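You operate a simulated robot arm through the tools that you are given. There is no shell and no other tool. Be economical: measure what you need, move in short steps, check, and stop when the job is done.

You are at the controls of a simulated robot arm. One attempt, no reset.

TASK
Take the grey pail with yellow band and put it on the shelf marked empties. Take the tin marked enamel and put it on top of the yellow card with loop. Put the white paper roll on the ribbed tray of the dip tank. Put the bottle marked cleaner on the bench area marked final work away on the shelf marked cleaning. Take the measuring glass with grey band and put it on the top of the packing table. Take the steel bar with teal band and leave it on the blue shelf below trays. Open the lid of the parts washer. The order is free. Set down upright: tin marked enamel, bottle marked cleaner, measuring glass with grey band, steel bar with teal band.

It is judged by the outcome, as a careful person would: the job done as asked, and still so three seconds after it is handed in. It fails if anything else is knocked over, pushed out of place, dropped, spilled or broken. Lids that push on must go on centred and level and be pressed home; caps that screw on are set level and turned clockwise until they are tight.

THE ROBOT
A 6-joint arm with a fingered hand on a trunk, on a base that drives. Base frame: it is fixed to the floor where the robot stands at the start and does not move with it; the origin is under the middle of the robot, x ahead of it, y to its left, z up; the surface under the hand at the start is at about z = 880. Lengths are in mm, angles in rad, forces in N, time in s.
With the tool pointing down near the work surface it reaches from about 280 to 780 mm from the robot's upright axis, wherever it stands. Its first joint turns from -2.007 to 2.007 rad. Places, roughly: blue shelf below trays [-1500, 900, 300]; bottle marked cleaner [-1750, 3250, 1000]; grey pail with yellow band (20x25x19 cm) [600, -100, 400]; lid of the parts washer [700, 600, 1000]; measuring glass with grey band [-2000, 750, 250]; ribbed tray of the dip tank [-1200, 4000, 900]; shelf marked cleaning [-900, 5700, 200]; shelf marked empties [-900, -4300, 100]; steel bar with teal band (3x6x3 cm) [-1400, 500, 1200]; tin marked enamel [-1750, 3250, 1000]; top of the packing table [700, -1900, 900]; white paper roll (8x8x16 cm) [-1600, 3300, 1000]; yellow card with loop [-1750, 3000, 1000]. Payload 4 kg.
Tool frame: the origin (TCP) lies between the finger pads and is the grasp point; the fingertips stand 26 mm ahead of it; z points along the fingers, y is the line along which they close. The gripper opens to 164 mm. The gripper's body begins 73 mm behind the TCP. The gripper is a hand of 5 fingers: y runs from the thumb to the fingers, the wrist lies at [0, 0, -239] in the tool frame, and closing takes about 1.5 s.
Orientation is that of the tool frame in the base frame, as a unit quaternion [w, x, y, z]. With the fingers straight down and closing along the base's y, the tool's x points along the base's -x, its y along +y and its z along -z.

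THE INTERFACE
- The arm moves only by the tool send_rows. Its argument "increments" is a list of rows, each an object (a shift or turn left out is 0, a gripper value left out holds the last) with "slide": the shift along the base's x, y, z in units of 200 mm (1.0 is 200 mm), a list of three; "dr": the turn, a rotation vector about the base's x, y, z in units of 60 degrees (1.0 is 60 degrees), a list of three; "hand": the gripper command, from -1 (shut) to 1 (fully open), values between in proportion. In form: [{"slide": [tx, ty, tz], "dr": [rx, ry, rz], "hand": hand}, ...]. A call has 1 to 12 rows; each row is the pose to reach, as a shift and turn from the pose commanded when the call began. A call with a number of a shift or a turn outside -1 to 1 is refused whole. Rows are played at 5 a second. More than 50 mm and 0.15 rad between two rows, or a gripper value outside its range, and nothing of the call is played. Where a pose cannot be reached the arm comes as near as it can. A force on the tool above 40 N (or 10 N above the force at the start of the call, whichever is more), or a blocked arm, ends the call early, and 0.2 s more pass. The fingers move at their own pace (about 45 mm/s each) and stop on an object; they squeeze with about 30 N. The grip force told is the motor's: it shows also when the fingers shut on nothing. Time passes only in rows, and 0.2 s behind the last, so rows that repeat a pose let the fingers close. It gives the time, the measured TCP pose, the force on the tool (base axes), the opening and the grip force at its end, in the units of the frame above (readings bear some noise), with the torque about the TCP (base axes, N m) and any sound that the robot's microphone picked up.
- Cameras (640 x 400 px; columns grow to the right, rows downward): "scene" is now at [19.6, 185.8, 1863.8]; the picture's right is [0.03, -1.00, 0.00], its down [-0.73, -0.02, -0.68] and it looks along [0.68, 0.02, -0.73] (base axes); focal length 251 px, centre (320, 200). "wrist" rides on the gripper at [51, -70, -93] in the tool frame; the picture's right is [0.81, 0.59, 0.00], its down [-0.43, 0.60, -0.68] and it looks along [-0.40, 0.55, 0.74] (tool axes); focal length 270 px, centre (320, 200). There is no depth. A picture from a camera that has moved, and an enlarged one, comes with that camera's place and axes in the base frame and with its lens.
- grab_frame(camera): a new picture of that camera. No time passes.
- raise_lower(by): slides the trunk up (or, below 0, down) by that many mm; the arm and the scene camera ride with it, the base frame stays. It gives what a move gives, with no picture.
- steer(legs): drives the robot by 1 to 6 legs, each [ahead, left, turn to the left] in mm, mm and rad, along the robot's own axes; the way and the turn of a leg run together, so that a leg with both is an arc; at most 1500 mm and 3.142 rad a leg. The arm and the cameras ride along, it lands a little off, and it stops where it bumps. It gives what a move gives.
- set_grasp(shape): the hand has 5 fingers and takes this shape, open, in about a second: jaw (thumb against the fingers, like two jaws); tri (thumb and two fingers); tip (a fingertip pinch); poke (one finger out to press); point (the index stretched); flat (the hand flat); cup (the hand cupped); fist (a fist). The gripper value then closes the fingers along that shape, each until it touches; the sizes above hold for jaw. It gives what a move gives, with no picture.
- pan_tilt(pan, tilt): turns the head with the scene camera to pan (to the left, within 2.705 rad either way) and tilt (down, from -0.506 to 1.204), counted from straight ahead of the robot. It gives what a move gives.
- zoom(camera, box): a new picture of the part [left, top, right, bottom] of that camera's present view, enlarged. No time passes.
- close_job(): hands the job in; it is judged then, once.

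Go step by step. Nothing tells you exact positions but the pictures and the camera data: compare them with the known pose of the tool, close in by small moves and look again before you grip or let go. The budget is 196 turns and 162 pictures, counting those below and the enlarged ones. Unless the task says otherwise, let go and move clear before handing in, and close with one line.

The tools are called as a command line: name --argument value ..., lists and objects as JSON in quotes. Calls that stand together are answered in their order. send_rows: Moves the arm, as the interface text tells. Its arguments: {"type":"object","properties":{"increments":{"type":"array","items":{"type":"object","properties":{"slide":{"type":"array","items":{"type":"number"}},"dr":{"type":"array","items":{"type":"number"}},"hand":{"type":"number"}}}}},"required":["increments"]} The other tools are called the same way: raise_lower (by) slides the trunk up or down; set_grasp (shape) gives the hand a shape; steer (legs) drives the base; pan_tilt (pan, tilt) turns the head that bears the scene camera; grab_frame (camera) takes a picture; zoom (camera, box) takes an enlarged picture of a part of a camera's view; close_job () hands the job in.

At the start:

```text
t: 0.0
position: [434.5, 285.4, 1465.7]
ee_rot: [0.0, 0.0, 1.0, 0.0]
wrist_force: [-0.3, 0.1, -0.1]
moment: [-0.03, 0.01, -0.03]
opening: 163.6
finger_force: 0.1
shape: jaw
trunk travel left (down, up): [-912.0, 78.0]
robot x, y, heading: [-2.8, -1.9, 0.001]
head pan, tilt: [0.026, 0.817]
```

scene: 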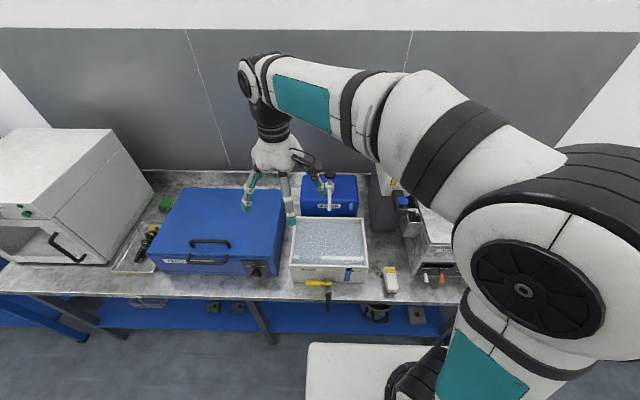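
wrist: 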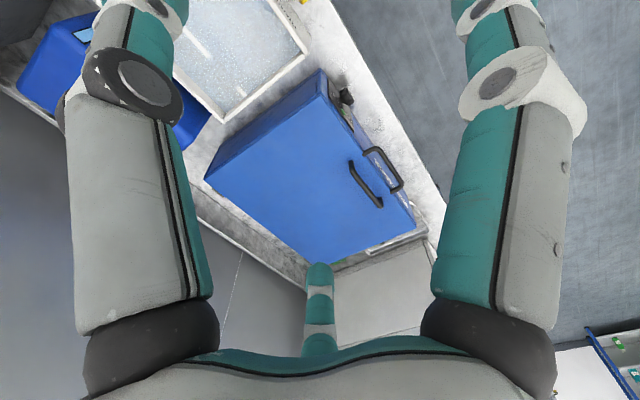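

I see a bench in front with the blue parts washer (handle on its front), and the pail seems to be on the shelf under the bench. I look around first.

zoom --camera "scene" --box '[120, 160, 460, 372]'

pan_tilt --pan 2.6 --tilt 0.5

grab_frame --camera "scene"

pan_tilt --pan 1.6 --tilt 0.4

grab_frame --camera "scene"

pan_tilt --pan -2.0 --tilt 0.4

grab_frame --camera "scene"

```text
1.88 times, centred on (290, 266) of scene
camera zoom: at [19.6, 185.8, 1863.8], right [0.03, -1.0, 0.0], down [-0.73, -0.02, -0.68], along [0.68, 0.02, -0.73], focal length 472 px, centre (376, 76)
```

zoom: 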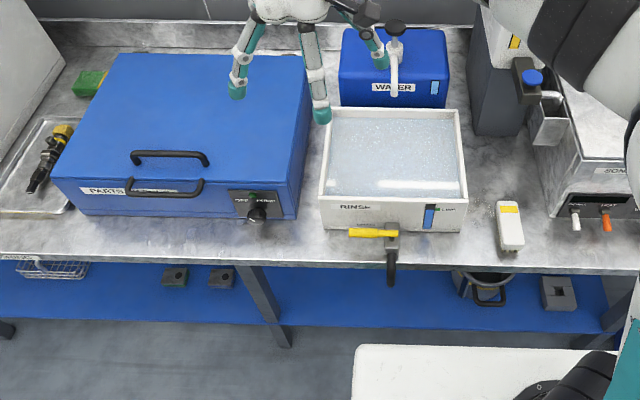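

```text
t: 2.3
position: [433.2, 284.5, 1465.3]
ee_rot: [0.0, 0.0, 1.0, 0.001]
wrist_force: [-0.1, 0.0, 1.6]
moment: [0.01, 0.01, -0.03]
opening: 163.8
finger_force: 0.1
shape: jaw
trunk travel left (down, up): [-912.0, 78.0]
robot x, y, heading: [-2.5, 3.6, 0.003]
head pan, tilt: [2.601, 0.499]
```

```text
158 pictures are left
camera scene: at [-138.2, 230.6, 1891.1], right [0.52, 0.86, 0.0], down [0.41, -0.25, -0.88], along [-0.75, 0.45, -0.48], focal length 251 px, centre (320, 200)
```

scene: 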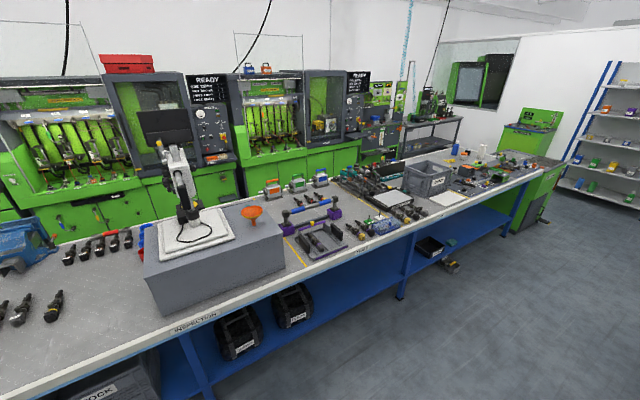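

```text
t: 3.6
position: [432.3, 283.0, 1465.6]
ee_rot: [-0.001, 0.0, 1.0, 0.0]
wrist_force: [-0.6, -0.6, -0.3]
moment: [-0.01, -0.02, 0.02]
opening: 164.3
finger_force: 0.0
shape: jaw
trunk travel left (down, up): [-912.0, 78.0]
robot x, y, heading: [1.5, -4.8, 0.002]
head pan, tilt: [1.6, 0.4]
```

```text
157 pictures are left
camera scene: at [-63.1, 276.3, 1900.3], right [1.0, 0.03, 0.0], down [0.01, -0.39, -0.92], along [-0.03, 0.92, -0.39], focal length 251 px, centre (320, 200)
```

scene: 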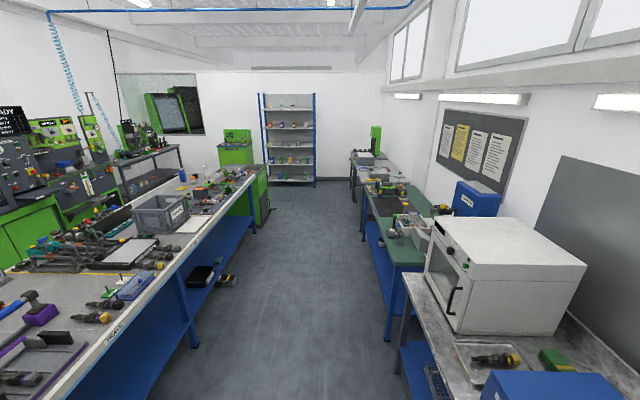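

```text
t: 6.6
position: [431.9, 285.4, 1465.6]
ee_rot: [0.0, 0.0, 1.0, 0.0]
wrist_force: [-0.4, -1.0, -0.5]
moment: [0.02, 0.02, -0.03]
opening: 163.9
finger_force: 0.0
shape: jaw
trunk travel left (down, up): [-912.0, 78.0]
robot x, y, heading: [2.6, 0.8, -0.002]
head pan, tilt: [-2.0, 0.4]
```

```text
156 pictures are left
camera scene: at [-98.7, 99.4, 1900.3], right [-0.91, 0.42, 0.0], down [0.16, 0.35, -0.92], along [-0.38, -0.84, -0.39], focal length 251 px, centre (320, 200)
```

scene: 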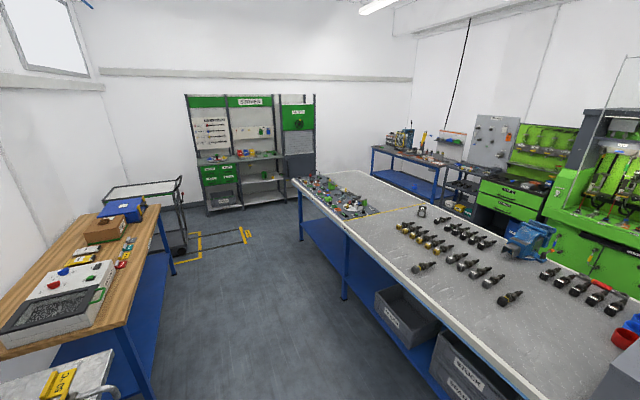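

The room is mapped: inspection table behind, packing table to the right-rear, shelf at far left. Next I look at the washer's handles closely.

pan_tilt --pan 0.3 --tilt 0.85

zoom --camera "scene" --box '[190, 150, 430, 300]'

zoom --camera "wrist" --box '[250, 60, 470, 260]'

```text
t: 8.7
position: [434.0, 285.7, 1465.2]
ee_rot: [0.0, 0.0, 1.0, 0.0]
wrist_force: [0.1, 0.2, -0.5]
moment: [0.0, 0.02, 0.01]
opening: 164.0
finger_force: 0.0
shape: jaw
trunk travel left (down, up): [-912.0, 78.0]
robot x, y, heading: [-0.7, 1.5, -0.001]
head pan, tilt: [0.3, 0.85]
```

```text
2.67 times, centred on (310, 225) of scene
camera zoom: at [14.5, 206.7, 1861.2], right [0.3, -0.96, 0.0], down [-0.72, -0.22, -0.66], along [0.63, 0.19, -0.75], focal length 669 px, centre (347, 133)
```

zoom: 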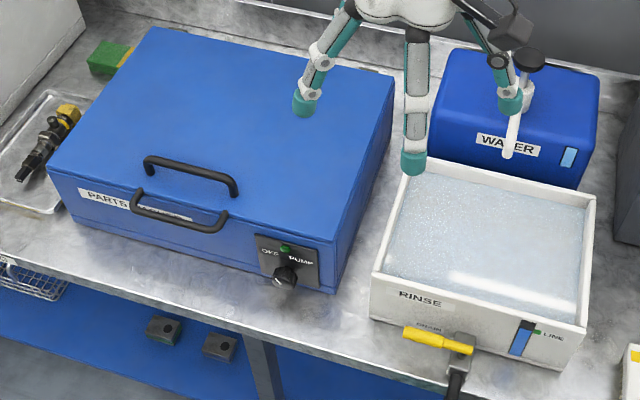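

```text
2.00 times, centred on (360, 160) of wrist
camera zoom: at [381.7, 214.5, 1559.7], right [-0.81, 0.59, 0.0], down [0.43, 0.6, 0.68], along [0.4, 0.55, -0.74], focal length 541 px, centre (240, 280)
```

zoom: 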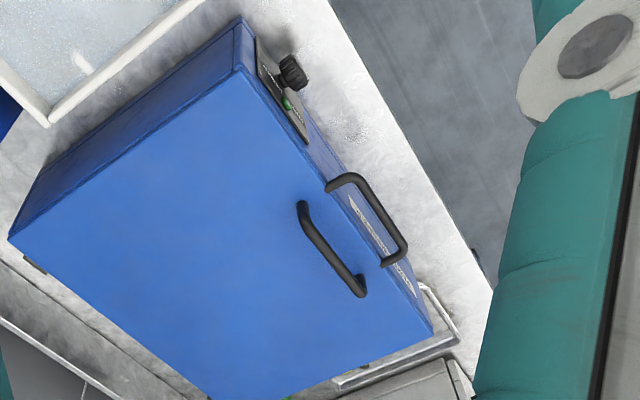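

The washer lid is about 350 deep and hinged at the rear, with a front handle on its edge at about (475, 615, 1030). I'll drive left, line the hand up with that handle and pitch it.

steer --legs '[[-60, 430, 0]]'

send_rows --increments '[{"dr": [0, 0, 0.14]}, {"dr": [0, 0, 0.28]}, {"dr": [0, 0, 0.42]}, {"dr": [0, 0, 0.56]}, {"dr": [0, 0, 0.7]}, {"dr": [0, 0, 0.84]}, {"dr": [0, 0, 0.98]}]'

pan_tilt --pan 0.0 --tilt 0.85

grab_frame --camera "scene"

```text
t: 11.4
position: [371.1, 715.5, 1465.7]
ee_rot: [0.001, -0.001, 1.0, 0.0]
wrist_force: [-0.4, 0.1, 0.0]
moment: [0.02, 0.01, -0.05]
opening: 163.8
finger_force: 0.1
shape: jaw
trunk travel left (down, up): [-912.0, 78.0]
robot x, y, heading: [-61.1, 425.9, 0.001]
head pan, tilt: [0.3, 0.85]
```

```text
t: 13.0
position: [373.9, 715.7, 1466.1]
ee_rot: [0.0, -0.493, 0.87, 0.0]
wrist_force: [-0.3, -0.8, 0.5]
moment: [0.02, 0.02, 0.01]
opening: 163.8
finger_force: 0.1
shape: jaw
trunk travel left (down, up): [-912.0, 78.0]
robot x, y, heading: [-62.6, 431.0, 0.002]
head pan, tilt: [0.3, 0.85]
```

```text
t: 13.8
position: [372.5, 714.9, 1464.6]
ee_rot: [0.001, -0.49, 0.872, 0.0]
wrist_force: [0.5, 0.0, -0.6]
moment: [0.0, 0.01, -0.02]
opening: 163.7
finger_force: 0.0
shape: jaw
trunk travel left (down, up): [-912.0, 78.0]
robot x, y, heading: [-56.7, 430.3, -0.001]
head pan, tilt: [0.0, 0.85]
```

```text
153 pictures are left
camera scene: at [-42.6, 613.4, 1861.2], right [0.0, -1.0, 0.0], down [-0.75, 0.0, -0.66], along [0.66, 0.0, -0.75], focal length 251 px, centre (320, 200)
```

scene: 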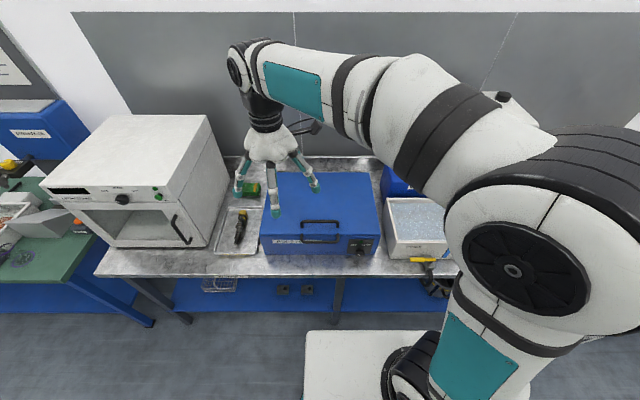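

Turning the hand the remaining 30° and centring on the handle (y≈613).

send_rows --increments '[{"dr": [0, 0, 0.13], "slide": [0, -0.12, 0]}, {"dr": [0, 0, 0.26], "slide": [0, -0.25, 0]}, {"dr": [0, 0, 0.39], "slide": [0, -0.38, 0]}, {"dr": [0, 0, 0.52], "slide": [0, -0.51, 0]}]'

send_rows --increments '[{"dr": [0, -0.12, 0], "slide": [-0.05, 0, -0.1]}, {"dr": [0, -0.24, 0], "slide": [-0.1, 0, -0.2]}, {"dr": [0, -0.36, 0], "slide": [-0.12, 0, -0.3]}, {"dr": [0, -0.48, 0], "slide": [-0.14, 0, -0.4]}, {"dr": [0, -0.6, 0], "slide": [-0.16, 0, -0.5]}, {"dr": [0, -0.72, 0], "slide": [-0.18, 0, -0.6]}, {"dr": [0, -0.84, 0], "slide": [-0.2, 0, -0.7]}]'

grab_frame --camera "scene"

grab_frame --camera "wrist"

```text
t: 14.8
position: [371.2, 612.7, 1465.7]
ee_rot: [0.001, 0.709, -0.706, 0.0]
wrist_force: [0.6, 0.2, -0.1]
moment: [0.0, 0.01, -0.01]
opening: 163.9
finger_force: 0.0
shape: jaw
trunk travel left (down, up): [-912.0, 78.0]
robot x, y, heading: [-61.3, 429.8, 0.002]
head pan, tilt: [0.0, 0.85]
```

```text
t: 16.4
position: [351.7, 638.3, 1355.9]
ee_rot: [-0.3, 0.641, -0.639, 0.301]
wrist_force: [0.4, 0.4, -0.4]
moment: [0.01, 0.0, 0.01]
opening: 164.0
finger_force: 0.1
shape: jaw
out of reach, approached as far as the arm can: row 4, 5, 6, 7
trunk travel left (down, up): [-912.0, 78.0]
robot x, y, heading: [-63.6, 426.3, 0.001]
head pan, tilt: [0.0, 0.85]
```

```text
152 pictures are left
camera scene: at [-42.8, 613.6, 1861.1], right [0.0, -1.0, 0.0], down [-0.75, 0.0, -0.66], along [0.66, 0.0, -0.75], focal length 251 px, centre (320, 200)
```

scene: 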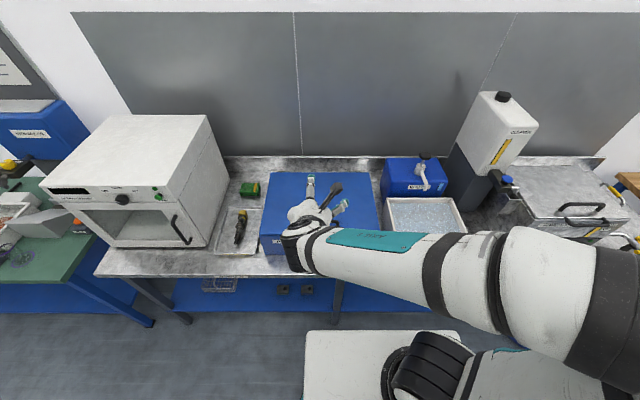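

```text
151 pictures are left
camera wrist: at [324.3, 587.4, 1469.6], right [-0.37, -0.81, -0.45], down [-0.9, 0.43, -0.03], along [0.22, 0.4, -0.89], focal length 270 px, centre (320, 200)
```

wrist: 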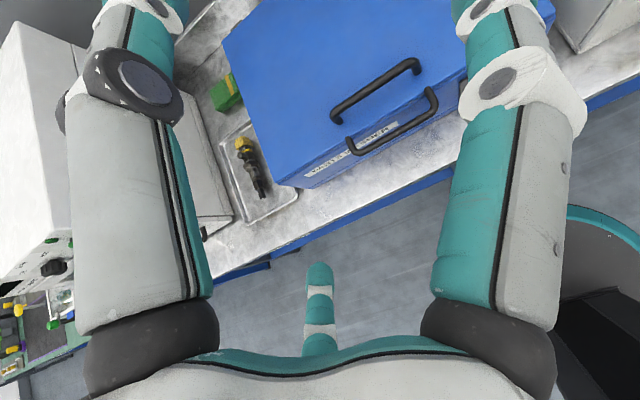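

Orientation is right (40° below horizontal) but the wrist is too close to the robot; I'll back the base off 160 and look closely at the handle.

zoom --camera "wrist" --box '[270, 40, 470, 200]'

steer --legs '[[-160, 0, 0]]'

grab_frame --camera "wrist"

zoom --camera "scene" --box '[220, 140, 420, 265]'

```text
2.50 times, centred on (370, 120) of wrist
camera zoom: at [324.3, 587.4, 1469.6], right [-0.37, -0.81, -0.45], down [-0.9, 0.43, -0.03], along [0.22, 0.4, -0.89], focal length 676 px, centre (195, 400)
```

zoom: 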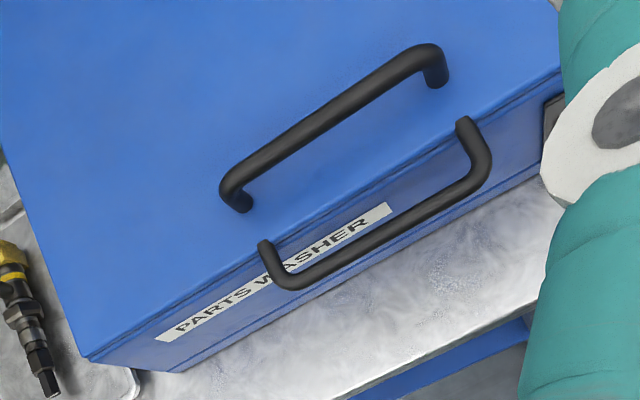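

```text
t: 17.8
position: [190.3, 638.2, 1355.7]
ee_rot: [-0.301, 0.641, -0.639, 0.301]
wrist_force: [0.3, -1.0, 0.7]
moment: [-0.03, -0.01, -0.01]
opening: 163.9
finger_force: 0.0
shape: jaw
trunk travel left (down, up): [-912.0, 78.0]
robot x, y, heading: [-223.0, 433.2, -0.002]
head pan, tilt: [0.0, 0.85]
```

```text
149 pictures are left
camera wrist: at [161.2, 586.9, 1470.3], right [-0.37, -0.81, -0.45], down [-0.9, 0.43, -0.03], along [0.22, 0.4, -0.89], focal length 270 px, centre (320, 200)
```

wrist: 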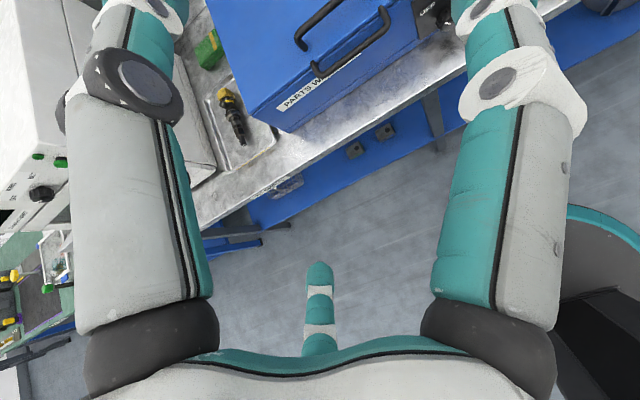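

```text
3.20 times, centred on (320, 202) of scene
camera zoom: at [-206.6, 612.9, 1861.2], right [0.0, -1.0, 0.0], down [-0.75, 0.0, -0.66], along [0.66, 0.0, -0.75], focal length 803 px, centre (320, 192)
```

zoom: 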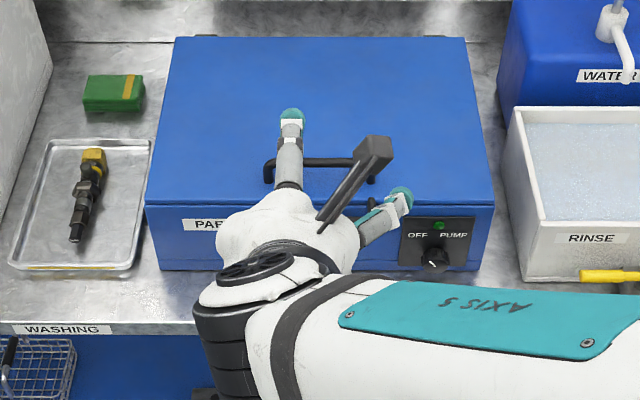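

Front handle bar is at about x=473, z=1038, y=540–687, mounted on the lid's rim. I'll half-close the hand, flatten the pitch to 25° and bring it to a standoff in front of the bar.

send_rows --increments '[{"slide": [0.12, -0.02, -0.16], "dr": [0, -0.04, 0], "hand": -0.39}, {"slide": [0.25, -0.04, -0.33], "dr": [0, -0.08, 0]}, {"slide": [0.37, -0.06, -0.5], "dr": [0, -0.12, 0]}, {"slide": [0.5, -0.08, -0.66], "dr": [0, -0.17, 0]}, {"slide": [0.6, -0.1, -0.82], "dr": [0, -0.21, 0]}, {"slide": [0.7, -0.125, -1.0], "dr": [0, -0.25, 0]}, {"slide": [0.7, -0.125, -1.0], "dr": [0, -0.25, 0]}]'

send_rows --increments '[{"slide": [0, 0, -0.2]}, {"slide": [0, 0, -0.43]}]'

grab_frame --camera "wrist"

zoom --camera "scene" --box '[220, 140, 420, 265]'

```text
t: 19.4
position: [330.7, 611.9, 1155.7]
ee_rot: [-0.382, 0.596, -0.594, 0.382]
wrist_force: [-0.5, -0.2, 0.1]
moment: [0.02, -0.04, -0.03]
opening: 50.3
finger_force: 0.1
shape: jaw
out of reach, approached as far as the arm can: row 1, 2
trunk travel left (down, up): [-912.0, 78.0]
robot x, y, heading: [-221.5, 427.1, 0.005]
head pan, tilt: [0.0, 0.85]
```

```text
t: 20.0
position: [332.0, 613.3, 1067.9]
ee_rot: [-0.381, 0.596, -0.595, 0.382]
wrist_force: [0.9, 0.5, -0.1]
moment: [-0.03, -0.01, -0.03]
opening: 50.0
finger_force: 0.0
shape: jaw
trunk travel left (down, up): [-912.0, 78.0]
robot x, y, heading: [-223.2, 428.3, 0.002]
head pan, tilt: [0.0, 0.85]
```

```text
147 pictures are left
camera wrist: at [275.1, 561.9, 1171.9], right [-0.25, -0.81, -0.53], down [-0.86, 0.43, -0.26], along [0.44, 0.4, -0.81], focal length 270 px, centre (320, 200)
```

wrist: 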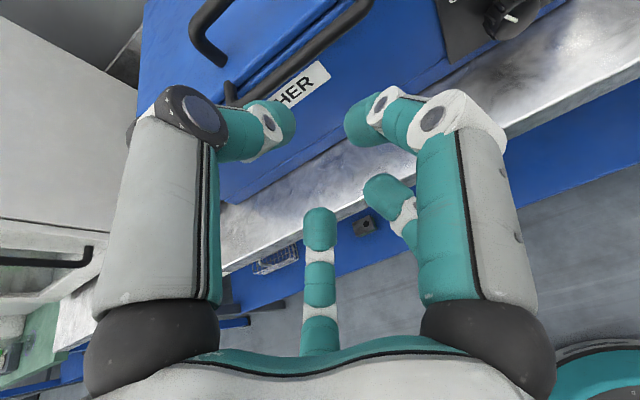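

```text
3.20 times, centred on (320, 202) of scene
camera zoom: at [-203.5, 613.5, 1861.2], right [0.0, -1.0, 0.0], down [-0.75, 0.0, -0.66], along [0.66, 0.0, -0.75], focal length 803 px, centre (320, 192)
```

zoom: 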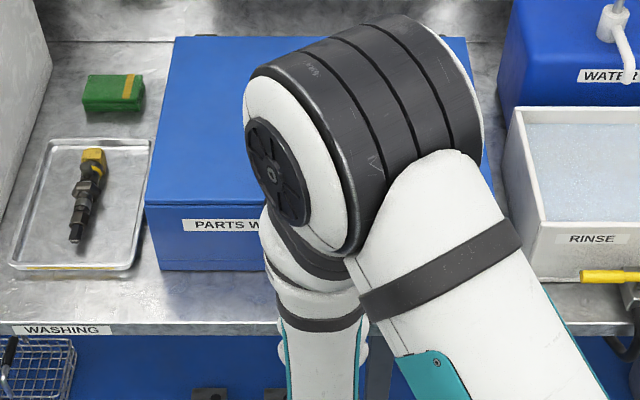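

The bar is confirmed near (473, z 1038). I drive in a little, line up on the approach axis and advance onto the bar.

steer --legs '[[50, 0, 0]]'

send_rows --increments '[{"slide": [-0.05, 0, 0.1]}]'

send_rows --increments '[{"slide": [0.13, 0, -0.06]}, {"slide": [0.26, 0, -0.12]}]'

grab_frame --camera "wrist"

```text
t: 20.9
position: [383.2, 611.9, 1068.3]
ee_rot: [-0.381, 0.596, -0.595, 0.382]
wrist_force: [1.5, -0.5, -0.6]
moment: [-0.01, -0.01, 0.02]
opening: 50.3
finger_force: 0.1
shape: jaw
trunk travel left (down, up): [-912.0, 78.0]
robot x, y, heading: [-172.5, 430.2, 0.007]
head pan, tilt: [0.0, 0.85]
```

```text
t: 21.3
position: [370.7, 613.6, 1090.3]
ee_rot: [-0.381, 0.595, -0.595, 0.383]
wrist_force: [0.1, -0.2, -0.2]
moment: [-0.01, -0.04, 0.0]
opening: 50.1
finger_force: 0.1
shape: jaw
trunk travel left (down, up): [-912.0, 78.0]
robot x, y, heading: [-172.5, 429.4, 0.001]
head pan, tilt: [0.0, 0.85]
```

```text
t: 21.9
position: [423.9, 613.4, 1065.2]
ee_rot: [-0.381, 0.596, -0.595, 0.382]
wrist_force: [0.2, 0.0, -0.1]
moment: [0.01, 0.01, 0.02]
opening: 49.9
finger_force: 0.1
shape: jaw
trunk travel left (down, up): [-912.0, 78.0]
robot x, y, heading: [-173.1, 430.5, 0.003]
head pan, tilt: [0.0, 0.85]
```

```text
145 pictures are left
camera wrist: at [366.9, 561.6, 1168.3], right [-0.25, -0.81, -0.53], down [-0.86, 0.43, -0.26], along [0.44, 0.4, -0.81], focal length 270 px, centre (320, 200)
```

wrist: 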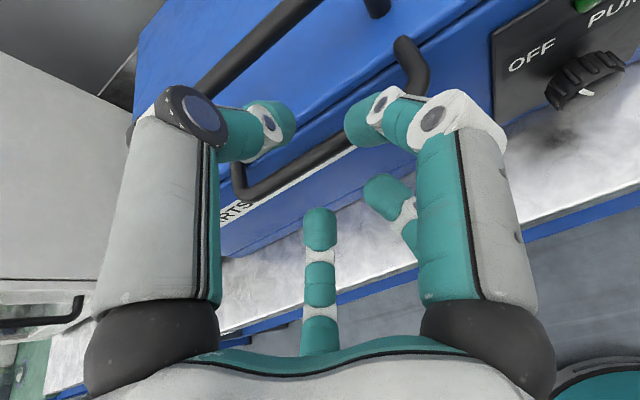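

Bar lies right between thumb and fingers, about 48 mm ahead. Advancing onto it and closing.

send_rows --increments '[{"slide": [0.09, 0, -0.05]}, {"slide": [0.18, 0, -0.1]}, {"slide": [0.18, 0, -0.1], "hand": -1}, {"slide": [0.18, 0, -0.1], "hand": -1}, {"slide": [0.18, 0, -0.1], "hand": -1}, {"slide": [0.18, 0, -0.1], "hand": -1}]'

grab_frame --camera "wrist"

```text
t: 23.3
position: [462.3, 612.6, 1046.9]
ee_rot: [0.382, -0.594, 0.596, -0.382]
wrist_force: [18.5, 0.0, -1.9]
moment: [0.02, -0.1, 0.01]
opening: 4.7
finger_force: 29.9
shape: jaw
trunk travel left (down, up): [-912.0, 78.0]
robot x, y, heading: [-169.5, 428.6, 0.0]
head pan, tilt: [0.0, 0.85]
```

```text
144 pictures are left
camera wrist: at [405.3, 561.5, 1148.7], right [-0.25, -0.81, -0.53], down [-0.86, 0.43, -0.26], along [0.44, 0.4, -0.8], focal length 270 px, centre (320, 200)
```

wrist: 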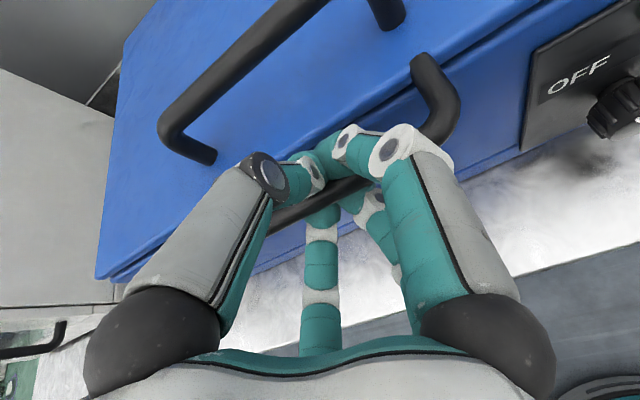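

The fingers are closed around the bar. I start lifting along the arc and check.

send_rows --increments '[{"slide": [0.006, 0, 0.12], "dr": [0, 0.03, 0]}, {"slide": [0.023, 0, 0.24], "dr": [0, 0.06, 0]}, {"slide": [0.045, 0, 0.36], "dr": [0, 0.09, 0]}, {"slide": [0.078, 0, 0.48], "dr": [0, 0.12, 0]}]'

grab_frame --camera "scene"

grab_frame --camera "wrist"

```text
t: 24.3
position: [477.0, 612.3, 1140.0]
ee_rot: [-0.342, 0.62, -0.618, 0.342]
wrist_force: [16.5, 0.7, -4.1]
moment: [0.04, 0.01, 0.0]
opening: 4.8
finger_force: 29.9
shape: jaw
trunk travel left (down, up): [-912.0, 78.0]
robot x, y, heading: [-174.0, 430.5, 0.003]
head pan, tilt: [0.0, 0.85]
```

```text
143 pictures are left
camera scene: at [-150.9, 612.9, 1861.0], right [0.0, -1.0, 0.0], down [-0.75, 0.0, -0.66], along [0.66, 0.0, -0.75], focal length 251 px, centre (320, 200)
```

scene: 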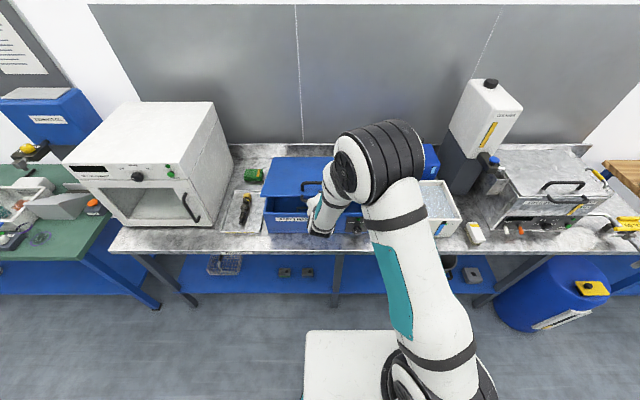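

```text
142 pictures are left
camera wrist: at [433.3, 561.6, 1249.8], right [-0.31, -0.81, -0.5], down [-0.89, 0.43, -0.15], along [0.33, 0.4, -0.86], focal length 270 px, centre (320, 200)
```

wrist: 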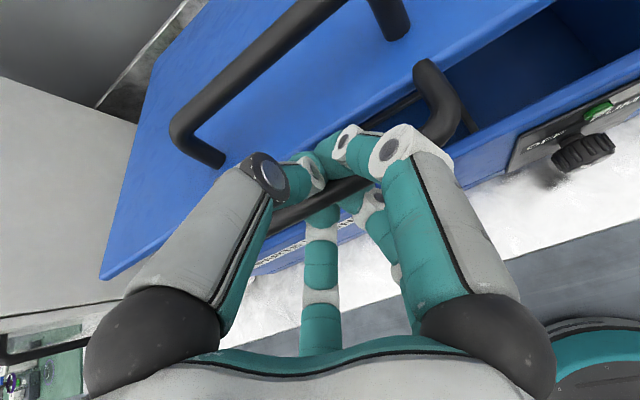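

The lid is opening with the grip. I continue along the arc.

send_rows --increments '[{"slide": [0.077, 0, 0.21], "dr": [0, 0.04, 0]}, {"slide": [0.18, 0, 0.41], "dr": [0, 0.08, 0]}, {"slide": [0.304, 0, 0.6], "dr": [0, 0.13, 0]}, {"slide": [0.45, 0, 0.77], "dr": [0, 0.18, 0]}, {"slide": [0.615, 0, 0.92], "dr": [0, 0.23, 0]}, {"slide": [0.705, 0, 0.99], "dr": [0, 0.26, 0]}]'

grab_frame --camera "wrist"

```text
t: 25.7
position: [616.6, 610.1, 1339.2]
ee_rot: [0.257, -0.659, 0.659, -0.258]
wrist_force: [0.7, 0.2, -0.2]
moment: [-0.03, -0.03, -0.01]
opening: 4.2
finger_force: 29.9
shape: jaw
trunk travel left (down, up): [-912.0, 78.0]
robot x, y, heading: [-175.7, 430.5, -0.001]
head pan, tilt: [0.0, 0.85]
```

```text
141 pictures are left
camera wrist: at [603.9, 559.7, 1456.8], right [-0.43, -0.81, -0.4], down [-0.9, 0.43, 0.1], along [0.09, 0.4, -0.91], focal length 270 px, centre (320, 200)
```

wrist: 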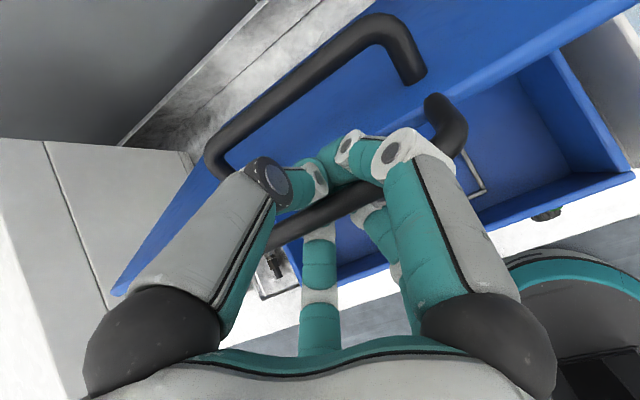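

Lid about 52° open, continuing toward vertical.

send_rows --increments '[{"slide": [0.19, 0, 0.12], "dr": [0, 0.03, 0]}, {"slide": [0.395, 0, 0.215], "dr": [0, 0.06, 0]}, {"slide": [0.605, 0, 0.285], "dr": [0, 0.09, 0]}, {"slide": [0.827, 0, 0.33], "dr": [0, 0.12, 0]}, {"slide": [0.958, 0, 0.345], "dr": [0, 0.14, 0]}]'

grab_frame --camera "wrist"

grab_frame --camera "scene"

```text
t: 26.5
position: [712.2, 610.9, 1381.4]
ee_rot: [-0.217, 0.675, -0.67, 0.222]
wrist_force: [-5.0, -1.0, 15.0]
moment: [0.02, -0.05, -0.02]
opening: 4.8
finger_force: 30.4
shape: jaw
trunk travel left (down, up): [-912.0, 78.0]
robot x, y, heading: [-171.3, 424.6, 0.001]
head pan, tilt: [0.0, 0.85]
stopped in row 3: the force on the tool passed its limit at 60 N (the readings are from after the stop); the commanded pose is now the measured one
```

```text
140 pictures are left
camera wrist: at [712.9, 561.3, 1498.7], right [-0.47, -0.81, -0.34], down [-0.88, 0.43, 0.19], along [-0.01, 0.39, -0.92], focal length 270 px, centre (320, 200)
```

wrist: 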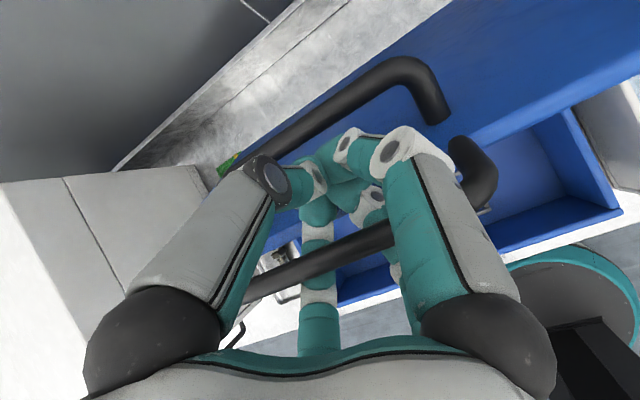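

```text
139 pictures are left
camera scene: at [-156.9, 612.4, 1861.6], right [0.0, -1.0, 0.0], down [-0.75, 0.0, -0.66], along [0.66, 0.0, -0.75], focal length 251 px, centre (320, 200)
```

scene: 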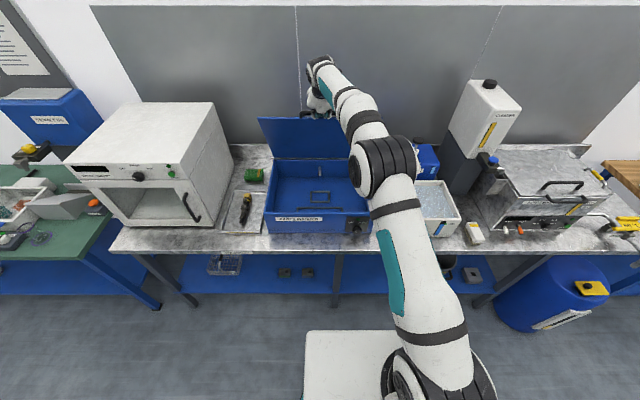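

Lid is ~70° open; my arc ran a bit low so the bar slid deeper into the hand. I raise slightly to relieve, then keep going.

send_rows --increments '[{"slide": [0.0, 0, 0.08]}, {"slide": [0.05, 0, 0.13]}]'

grab_frame --camera "wrist"

```text
t: 27.1
position: [724.5, 611.2, 1401.0]
ee_rot: [-0.212, 0.675, -0.672, 0.219]
wrist_force: [-0.3, -0.5, -0.3]
moment: [0.04, 0.02, 0.01]
opening: 4.5
finger_force: 30.1
shape: jaw
trunk travel left (down, up): [-912.0, 78.0]
robot x, y, heading: [-170.3, 428.6, 0.002]
head pan, tilt: [0.0, 0.85]
```

```text
138 pictures are left
camera wrist: at [724.8, 561.7, 1518.7], right [-0.47, -0.81, -0.33], down [-0.88, 0.43, 0.2], along [-0.02, 0.39, -0.92], focal length 270 px, centre (320, 200)
```

wrist: 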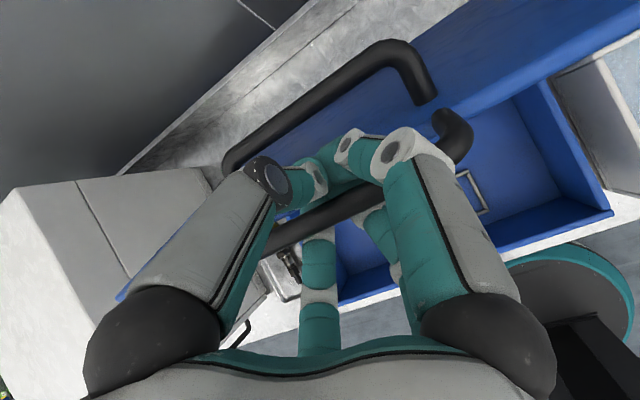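

send_rows --increments '[{"slide": [0.11, 0, 0.04]}, {"slide": [0.225, 0, 0.07]}, {"slide": [0.33, 0, 0.1]}, {"slide": [0.44, 0, 0.115]}]'

grab_frame --camera "wrist"

zoom --camera "scene" --box '[220, 60, 460, 260]'

```text
t: 28.1
position: [736.8, 600.9, 1401.7]
ee_rot: [-0.213, 0.676, -0.67, 0.221]
wrist_force: [-1.1, 1.4, -0.5]
moment: [0.0, 0.0, -0.02]
opening: 4.1
finger_force: 29.9
shape: jaw
out of reach, approached as far as the arm can: row 1, 2, 3, 4
trunk travel left (down, up): [-912.0, 78.0]
robot x, y, heading: [-170.6, 430.0, 0.001]
head pan, tilt: [0.0, 0.85]
```

```text
137 pictures are left
camera wrist: at [738.4, 551.0, 1520.2], right [-0.47, -0.81, -0.33], down [-0.88, 0.43, 0.2], along [-0.02, 0.39, -0.92], focal length 270 px, centre (320, 200)
```

wrist: 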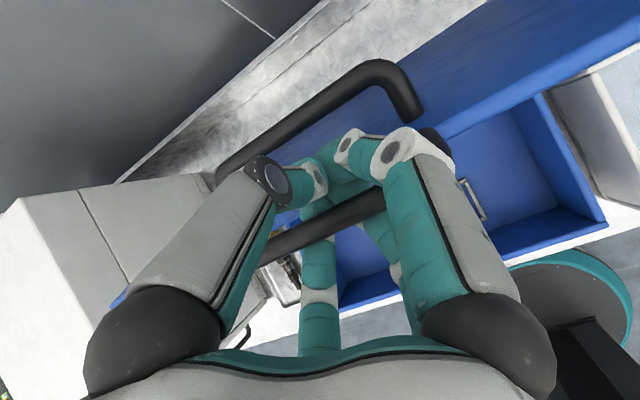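

```text
2.00 times, centred on (340, 160) of scene
camera zoom: at [-154.7, 613.1, 1861.2], right [0.0, -1.0, 0.0], down [-0.75, 0.0, -0.66], along [0.66, 0.0, -0.75], focal length 502 px, centre (280, 280)
```

zoom: 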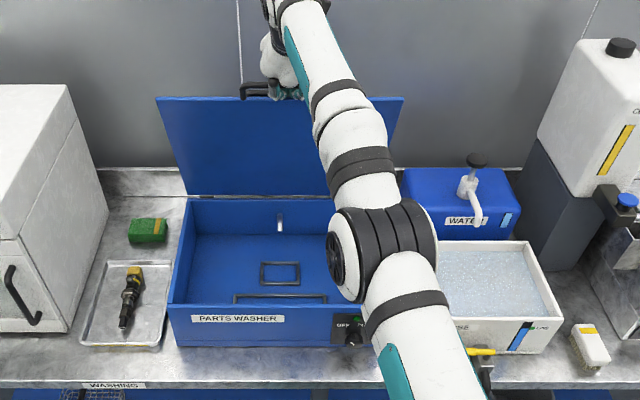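

Out of arm reach; the base will carry the hand forward the rest.

steer --legs '[[50, 0, 0]]'

raise_lower --by 12

steer --legs '[[50, 0, 0]]'

grab_frame --camera "wrist"

```text
t: 29.0
position: [786.8, 601.0, 1404.8]
ee_rot: [-0.215, 0.675, -0.671, 0.221]
wrist_force: [-2.7, 0.6, 15.6]
moment: [0.04, 0.3, -0.03]
opening: 4.3
finger_force: 29.8
shape: jaw
trunk travel left (down, up): [-912.0, 78.0]
robot x, y, heading: [-121.2, 428.3, 0.004]
head pan, tilt: [0.0, 0.85]
```

```text
t: 29.6
position: [786.9, 600.9, 1415.4]
ee_rot: [-0.215, 0.675, -0.67, 0.221]
wrist_force: [-0.8, -0.5, -1.4]
moment: [0.01, -0.02, 0.01]
opening: 4.6
finger_force: 29.7
shape: jaw
trunk travel left (down, up): [-924.0, 66.0]
robot x, y, heading: [-122.2, 428.3, 0.0]
head pan, tilt: [0.0, 0.85]
```

```text
t: 30.6
position: [838.6, 602.0, 1414.5]
ee_rot: [-0.214, 0.675, -0.67, 0.22]
wrist_force: [-0.3, 0.2, 2.9]
moment: [0.01, 0.05, 0.02]
opening: 4.3
finger_force: 29.7
shape: jaw
trunk travel left (down, up): [-924.0, 66.0]
robot x, y, heading: [-74.4, 432.4, 0.003]
head pan, tilt: [0.0, 0.85]
```

```text
135 pictures are left
camera wrist: at [839.8, 551.3, 1532.5], right [-0.47, -0.81, -0.34], down [-0.88, 0.43, 0.2], along [-0.02, 0.39, -0.92], focal length 270 px, centre (320, 200)
```

wrist: 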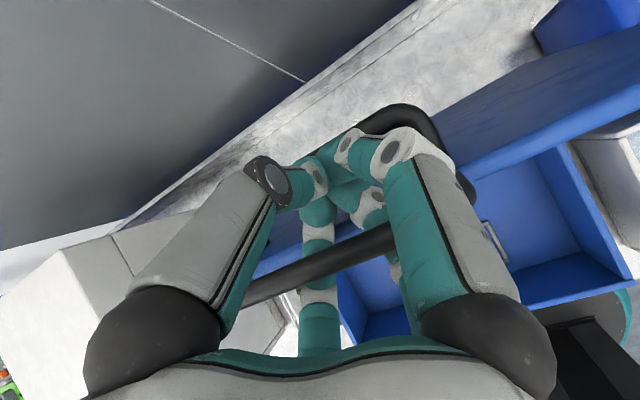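

raise_lower --by 10

steer --legs '[[60, 0, 0]]'

grab_frame --camera "wrist"

zoom --camera "scene" --box '[180, 20, 460, 240]'

```text
t: 31.1
position: [837.9, 601.3, 1421.9]
ee_rot: [-0.212, 0.675, -0.671, 0.219]
wrist_force: [2.4, -0.6, -11.9]
moment: [0.0, -0.27, 0.03]
opening: 4.2
finger_force: 30.1
shape: jaw
trunk travel left (down, up): [-934.0, 56.0]
robot x, y, heading: [-73.8, 433.3, -0.003]
head pan, tilt: [0.0, 0.85]
```

```text
t: 32.1
position: [899.3, 601.5, 1425.8]
ee_rot: [-0.213, 0.676, -0.67, 0.22]
wrist_force: [0.2, 0.5, -4.6]
moment: [0.01, -0.08, 0.01]
opening: 4.3
finger_force: 30.3
shape: jaw
trunk travel left (down, up): [-934.0, 56.0]
robot x, y, heading: [-12.8, 428.4, 0.008]
head pan, tilt: [0.0, 0.85]
```

```text
134 pictures are left
camera wrist: at [900.1, 551.2, 1542.7], right [-0.47, -0.81, -0.34], down [-0.88, 0.43, 0.2], along [-0.02, 0.39, -0.92], focal length 270 px, centre (320, 200)
```

wrist: 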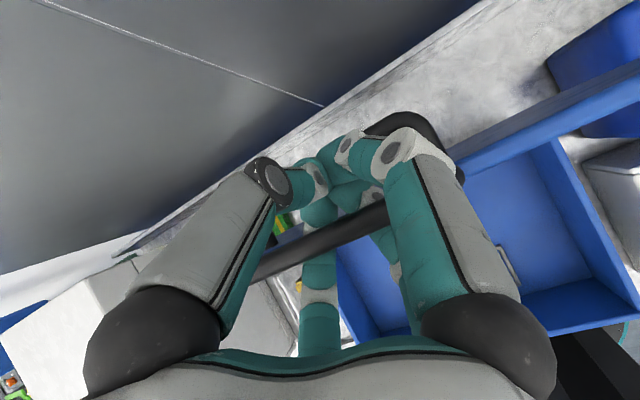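

```text
1.82 times, centred on (320, 130) of scene
camera zoom: at [7.9, 613.6, 1883.1], right [0.0, -1.0, 0.0], down [-0.75, 0.0, -0.66], along [0.66, 0.0, -0.75], focal length 456 px, centre (320, 327)
```

zoom: 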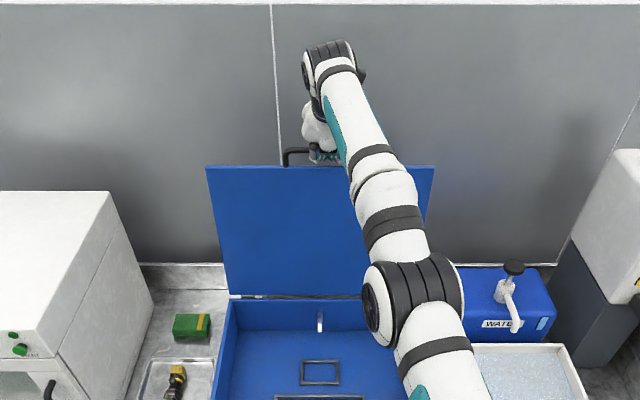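

steer --legs '[[30, 0, 0]]'

send_rows --increments '[{"hand": -0.6}, {"hand": -0.4}, {"hand": -0.4}, {"hand": -0.4}]'

grab_frame --camera "wrist"

```text
t: 32.9
position: [929.3, 600.1, 1424.2]
ee_rot: [-0.215, 0.675, -0.671, 0.221]
wrist_force: [1.1, -0.6, -4.4]
moment: [-0.01, -0.03, 0.04]
opening: 4.1
finger_force: 29.4
shape: jaw
trunk travel left (down, up): [-934.0, 56.0]
robot x, y, heading: [15.4, 432.0, 0.0]
head pan, tilt: [0.0, 0.85]
```

```text
t: 33.9
position: [925.7, 600.8, 1427.3]
ee_rot: [-0.216, 0.675, -0.67, 0.222]
wrist_force: [0.3, 0.2, 1.1]
moment: [0.0, -0.01, -0.01]
opening: 48.9
finger_force: 0.0
shape: jaw
trunk travel left (down, up): [-934.0, 56.0]
robot x, y, heading: [16.3, 423.3, 0.005]
head pan, tilt: [0.0, 0.85]
```

```text
132 pictures are left
camera wrist: at [927.2, 550.8, 1545.3], right [-0.47, -0.81, -0.34], down [-0.88, 0.43, 0.19], along [-0.01, 0.39, -0.92], focal length 270 px, centre (320, 200)
```

wrist: 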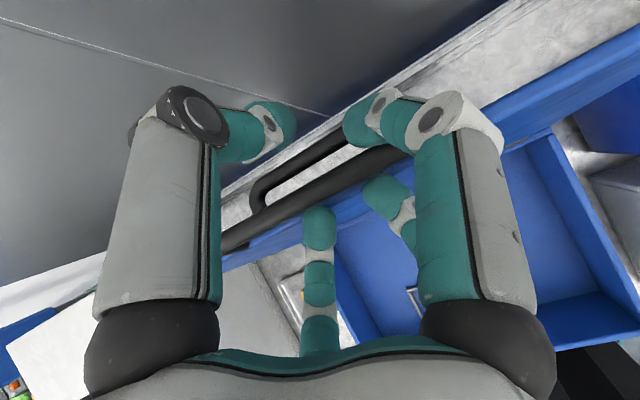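

Lid is past vertical with the bar free between the open fingers. Retreating along the finger axis.

send_rows --increments '[{"slide": [-0.1, 0, 0.16]}, {"slide": [-0.22, 0, 0.32]}, {"slide": [-0.32, 0, 0.48]}, {"slide": [-0.45, 0, 0.6]}]'

grab_frame --camera "scene"

grab_frame --camera "wrist"

```text
t: 34.9
position: [832.8, 600.4, 1549.0]
ee_rot: [-0.216, 0.675, -0.669, 0.222]
wrist_force: [-0.3, -0.3, 0.0]
moment: [0.05, -0.02, -0.03]
opening: 49.0
finger_force: 0.1
shape: jaw
trunk travel left (down, up): [-934.0, 56.0]
robot x, y, heading: [15.2, 429.5, 0.001]
head pan, tilt: [0.0, 0.85]
```

```text
131 pictures are left
camera scene: at [31.7, 613.0, 1883.2], right [0.0, -1.0, 0.0], down [-0.75, 0.0, -0.66], along [0.66, 0.0, -0.75], focal length 251 px, centre (320, 200)
```

scene: 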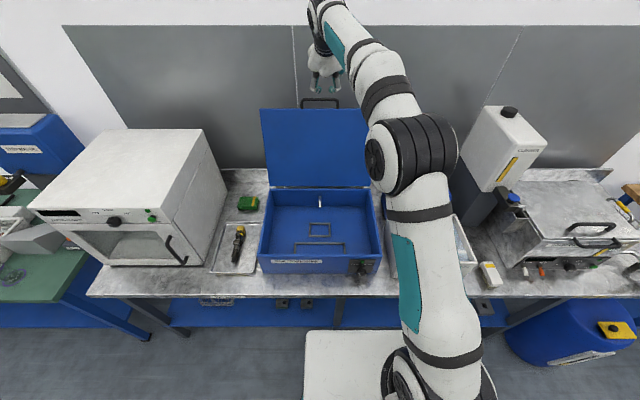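

```text
130 pictures are left
camera wrist: at [834.0, 550.3, 1666.4], right [-0.47, -0.81, -0.34], down [-0.88, 0.43, 0.19], along [-0.01, 0.39, -0.92], focal length 270 px, centre (320, 200)
```

wrist: 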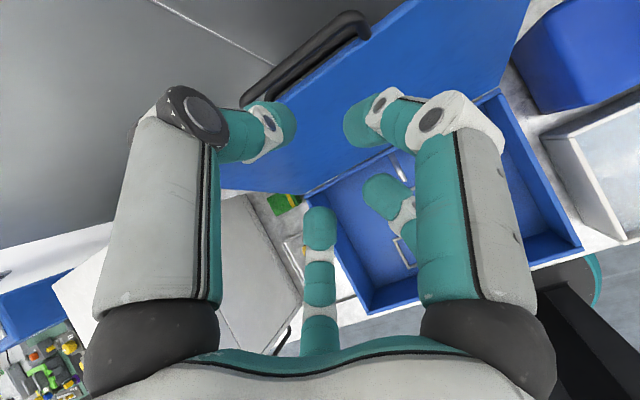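

The lid stays open past vertical. Next the pail: I back off, move right in front of it, and look under the bench.

steer --legs '[[-250, 0, 0], [0, -480, 0]]'

pan_tilt --pan 0.0 --tilt 1.0

grab_frame --camera "scene"

```text
t: 39.2
position: [588.6, 119.6, 1546.4]
ee_rot: [-0.215, 0.674, -0.671, 0.222]
wrist_force: [0.0, -0.7, -0.3]
moment: [0.03, 0.01, 0.01]
opening: 48.7
finger_force: 0.1
shape: jaw
trunk travel left (down, up): [-934.0, 56.0]
robot x, y, heading: [-230.6, -53.7, 0.0]
head pan, tilt: [0.0, 0.85]
```

```text
t: 39.9
position: [589.0, 120.7, 1545.1]
ee_rot: [-0.215, 0.675, -0.67, 0.222]
wrist_force: [0.0, -0.4, 0.4]
moment: [0.0, -0.01, -0.05]
opening: 49.0
finger_force: 0.0
shape: jaw
trunk travel left (down, up): [-934.0, 56.0]
robot x, y, heading: [-231.2, -50.1, 0.001]
head pan, tilt: [0.0, 1.0]
```

```text
129 pictures are left
camera scene: at [-221.6, 133.1, 1872.1], right [0.0, -1.0, 0.0], down [-0.84, 0.0, -0.54], along [0.54, 0.0, -0.84], focal length 251 px, centre (320, 200)
```

scene: 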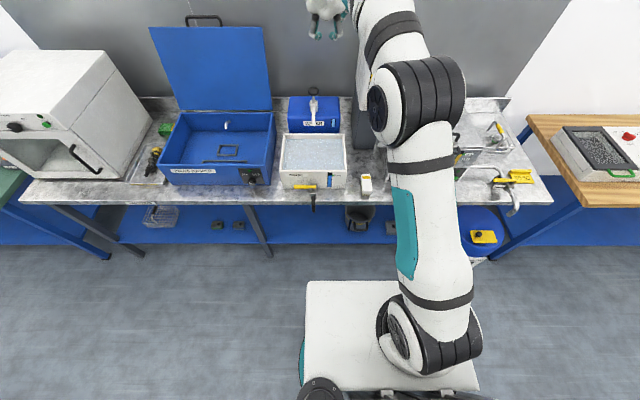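

I retract the arm over the aisle so the trunk can be lowered to look beneath the bench.

send_rows --increments '[{"slide": [-0.2, -0.12, 0]}, {"slide": [-0.4, -0.24, 0]}, {"slide": [-0.6, -0.36, 0]}, {"slide": [-0.8, -0.48, 0]}, {"slide": [-0.98, -0.6, 0]}]'

send_rows --increments '[{"slide": [-0.2, -0.12, -0.08]}, {"slide": [-0.4, -0.24, -0.16]}, {"slide": [-0.6, -0.36, -0.24]}, {"slide": [-0.7, -0.5, -0.32]}]'

raise_lower --by -600

pan_tilt --pan -0.1 --tilt 0.75

grab_frame --camera "scene"

grab_frame --camera "wrist"

```text
t: 41.1
position: [389.2, 0.1, 1546.9]
ee_rot: [-0.216, 0.675, -0.67, 0.221]
wrist_force: [0.4, 0.1, 0.0]
moment: [0.0, -0.03, 0.06]
opening: 49.1
finger_force: 0.1
shape: jaw
trunk travel left (down, up): [-934.0, 56.0]
robot x, y, heading: [-234.3, -50.4, 0.004]
head pan, tilt: [0.0, 1.0]
```

```text
t: 42.1
position: [295.2, -38.1, 1478.6]
ee_rot: [0.21, -0.669, 0.675, -0.229]
wrist_force: [-0.5, 0.8, 0.0]
moment: [0.01, -0.04, -0.02]
opening: 49.0
finger_force: 0.1
shape: jaw
out of reach, approached as far as the arm can: row 1, 2, 3, 4
trunk travel left (down, up): [-934.0, 56.0]
robot x, y, heading: [-227.5, -48.3, 0.004]
head pan, tilt: [0.0, 1.0]
```

```text
refused: -600 is not a number from -400 to 400
```

```text
t: 42.9
position: [297.3, -37.0, 1479.6]
ee_rot: [0.21, -0.67, 0.675, -0.228]
wrist_force: [-0.2, -1.0, -0.2]
moment: [0.0, 0.04, 0.01]
opening: 49.0
finger_force: 0.1
shape: jaw
trunk travel left (down, up): [-934.0, 56.0]
robot x, y, heading: [-230.0, -55.7, -0.003]
head pan, tilt: [-0.099, 0.75]
```

```text
128 pictures are left
camera scene: at [-209.0, 124.6, 1891.1], right [-0.1, -1.0, 0.0], down [-0.68, 0.07, -0.73], along [0.73, -0.07, -0.68], focal length 251 px, centre (320, 200)
```

scene: 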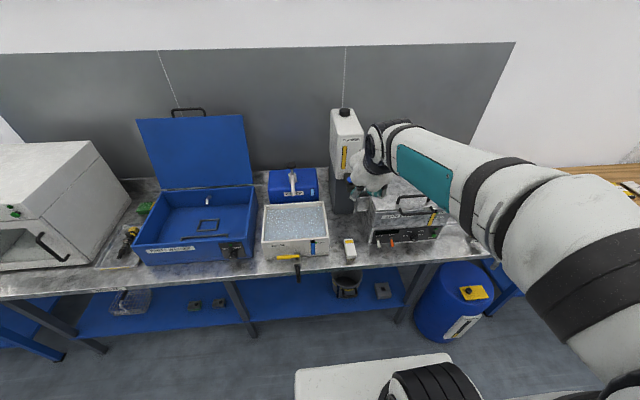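

```text
127 pictures are left
camera wrist: at [296.0, -85.7, 1597.9], right [-0.49, -0.81, -0.33], down [-0.87, 0.45, 0.19], along [0.0, 0.38, -0.93], focal length 270 px, centre (320, 200)
```

wrist: 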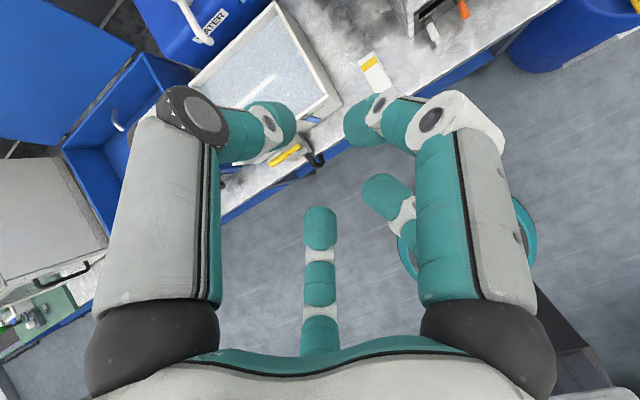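

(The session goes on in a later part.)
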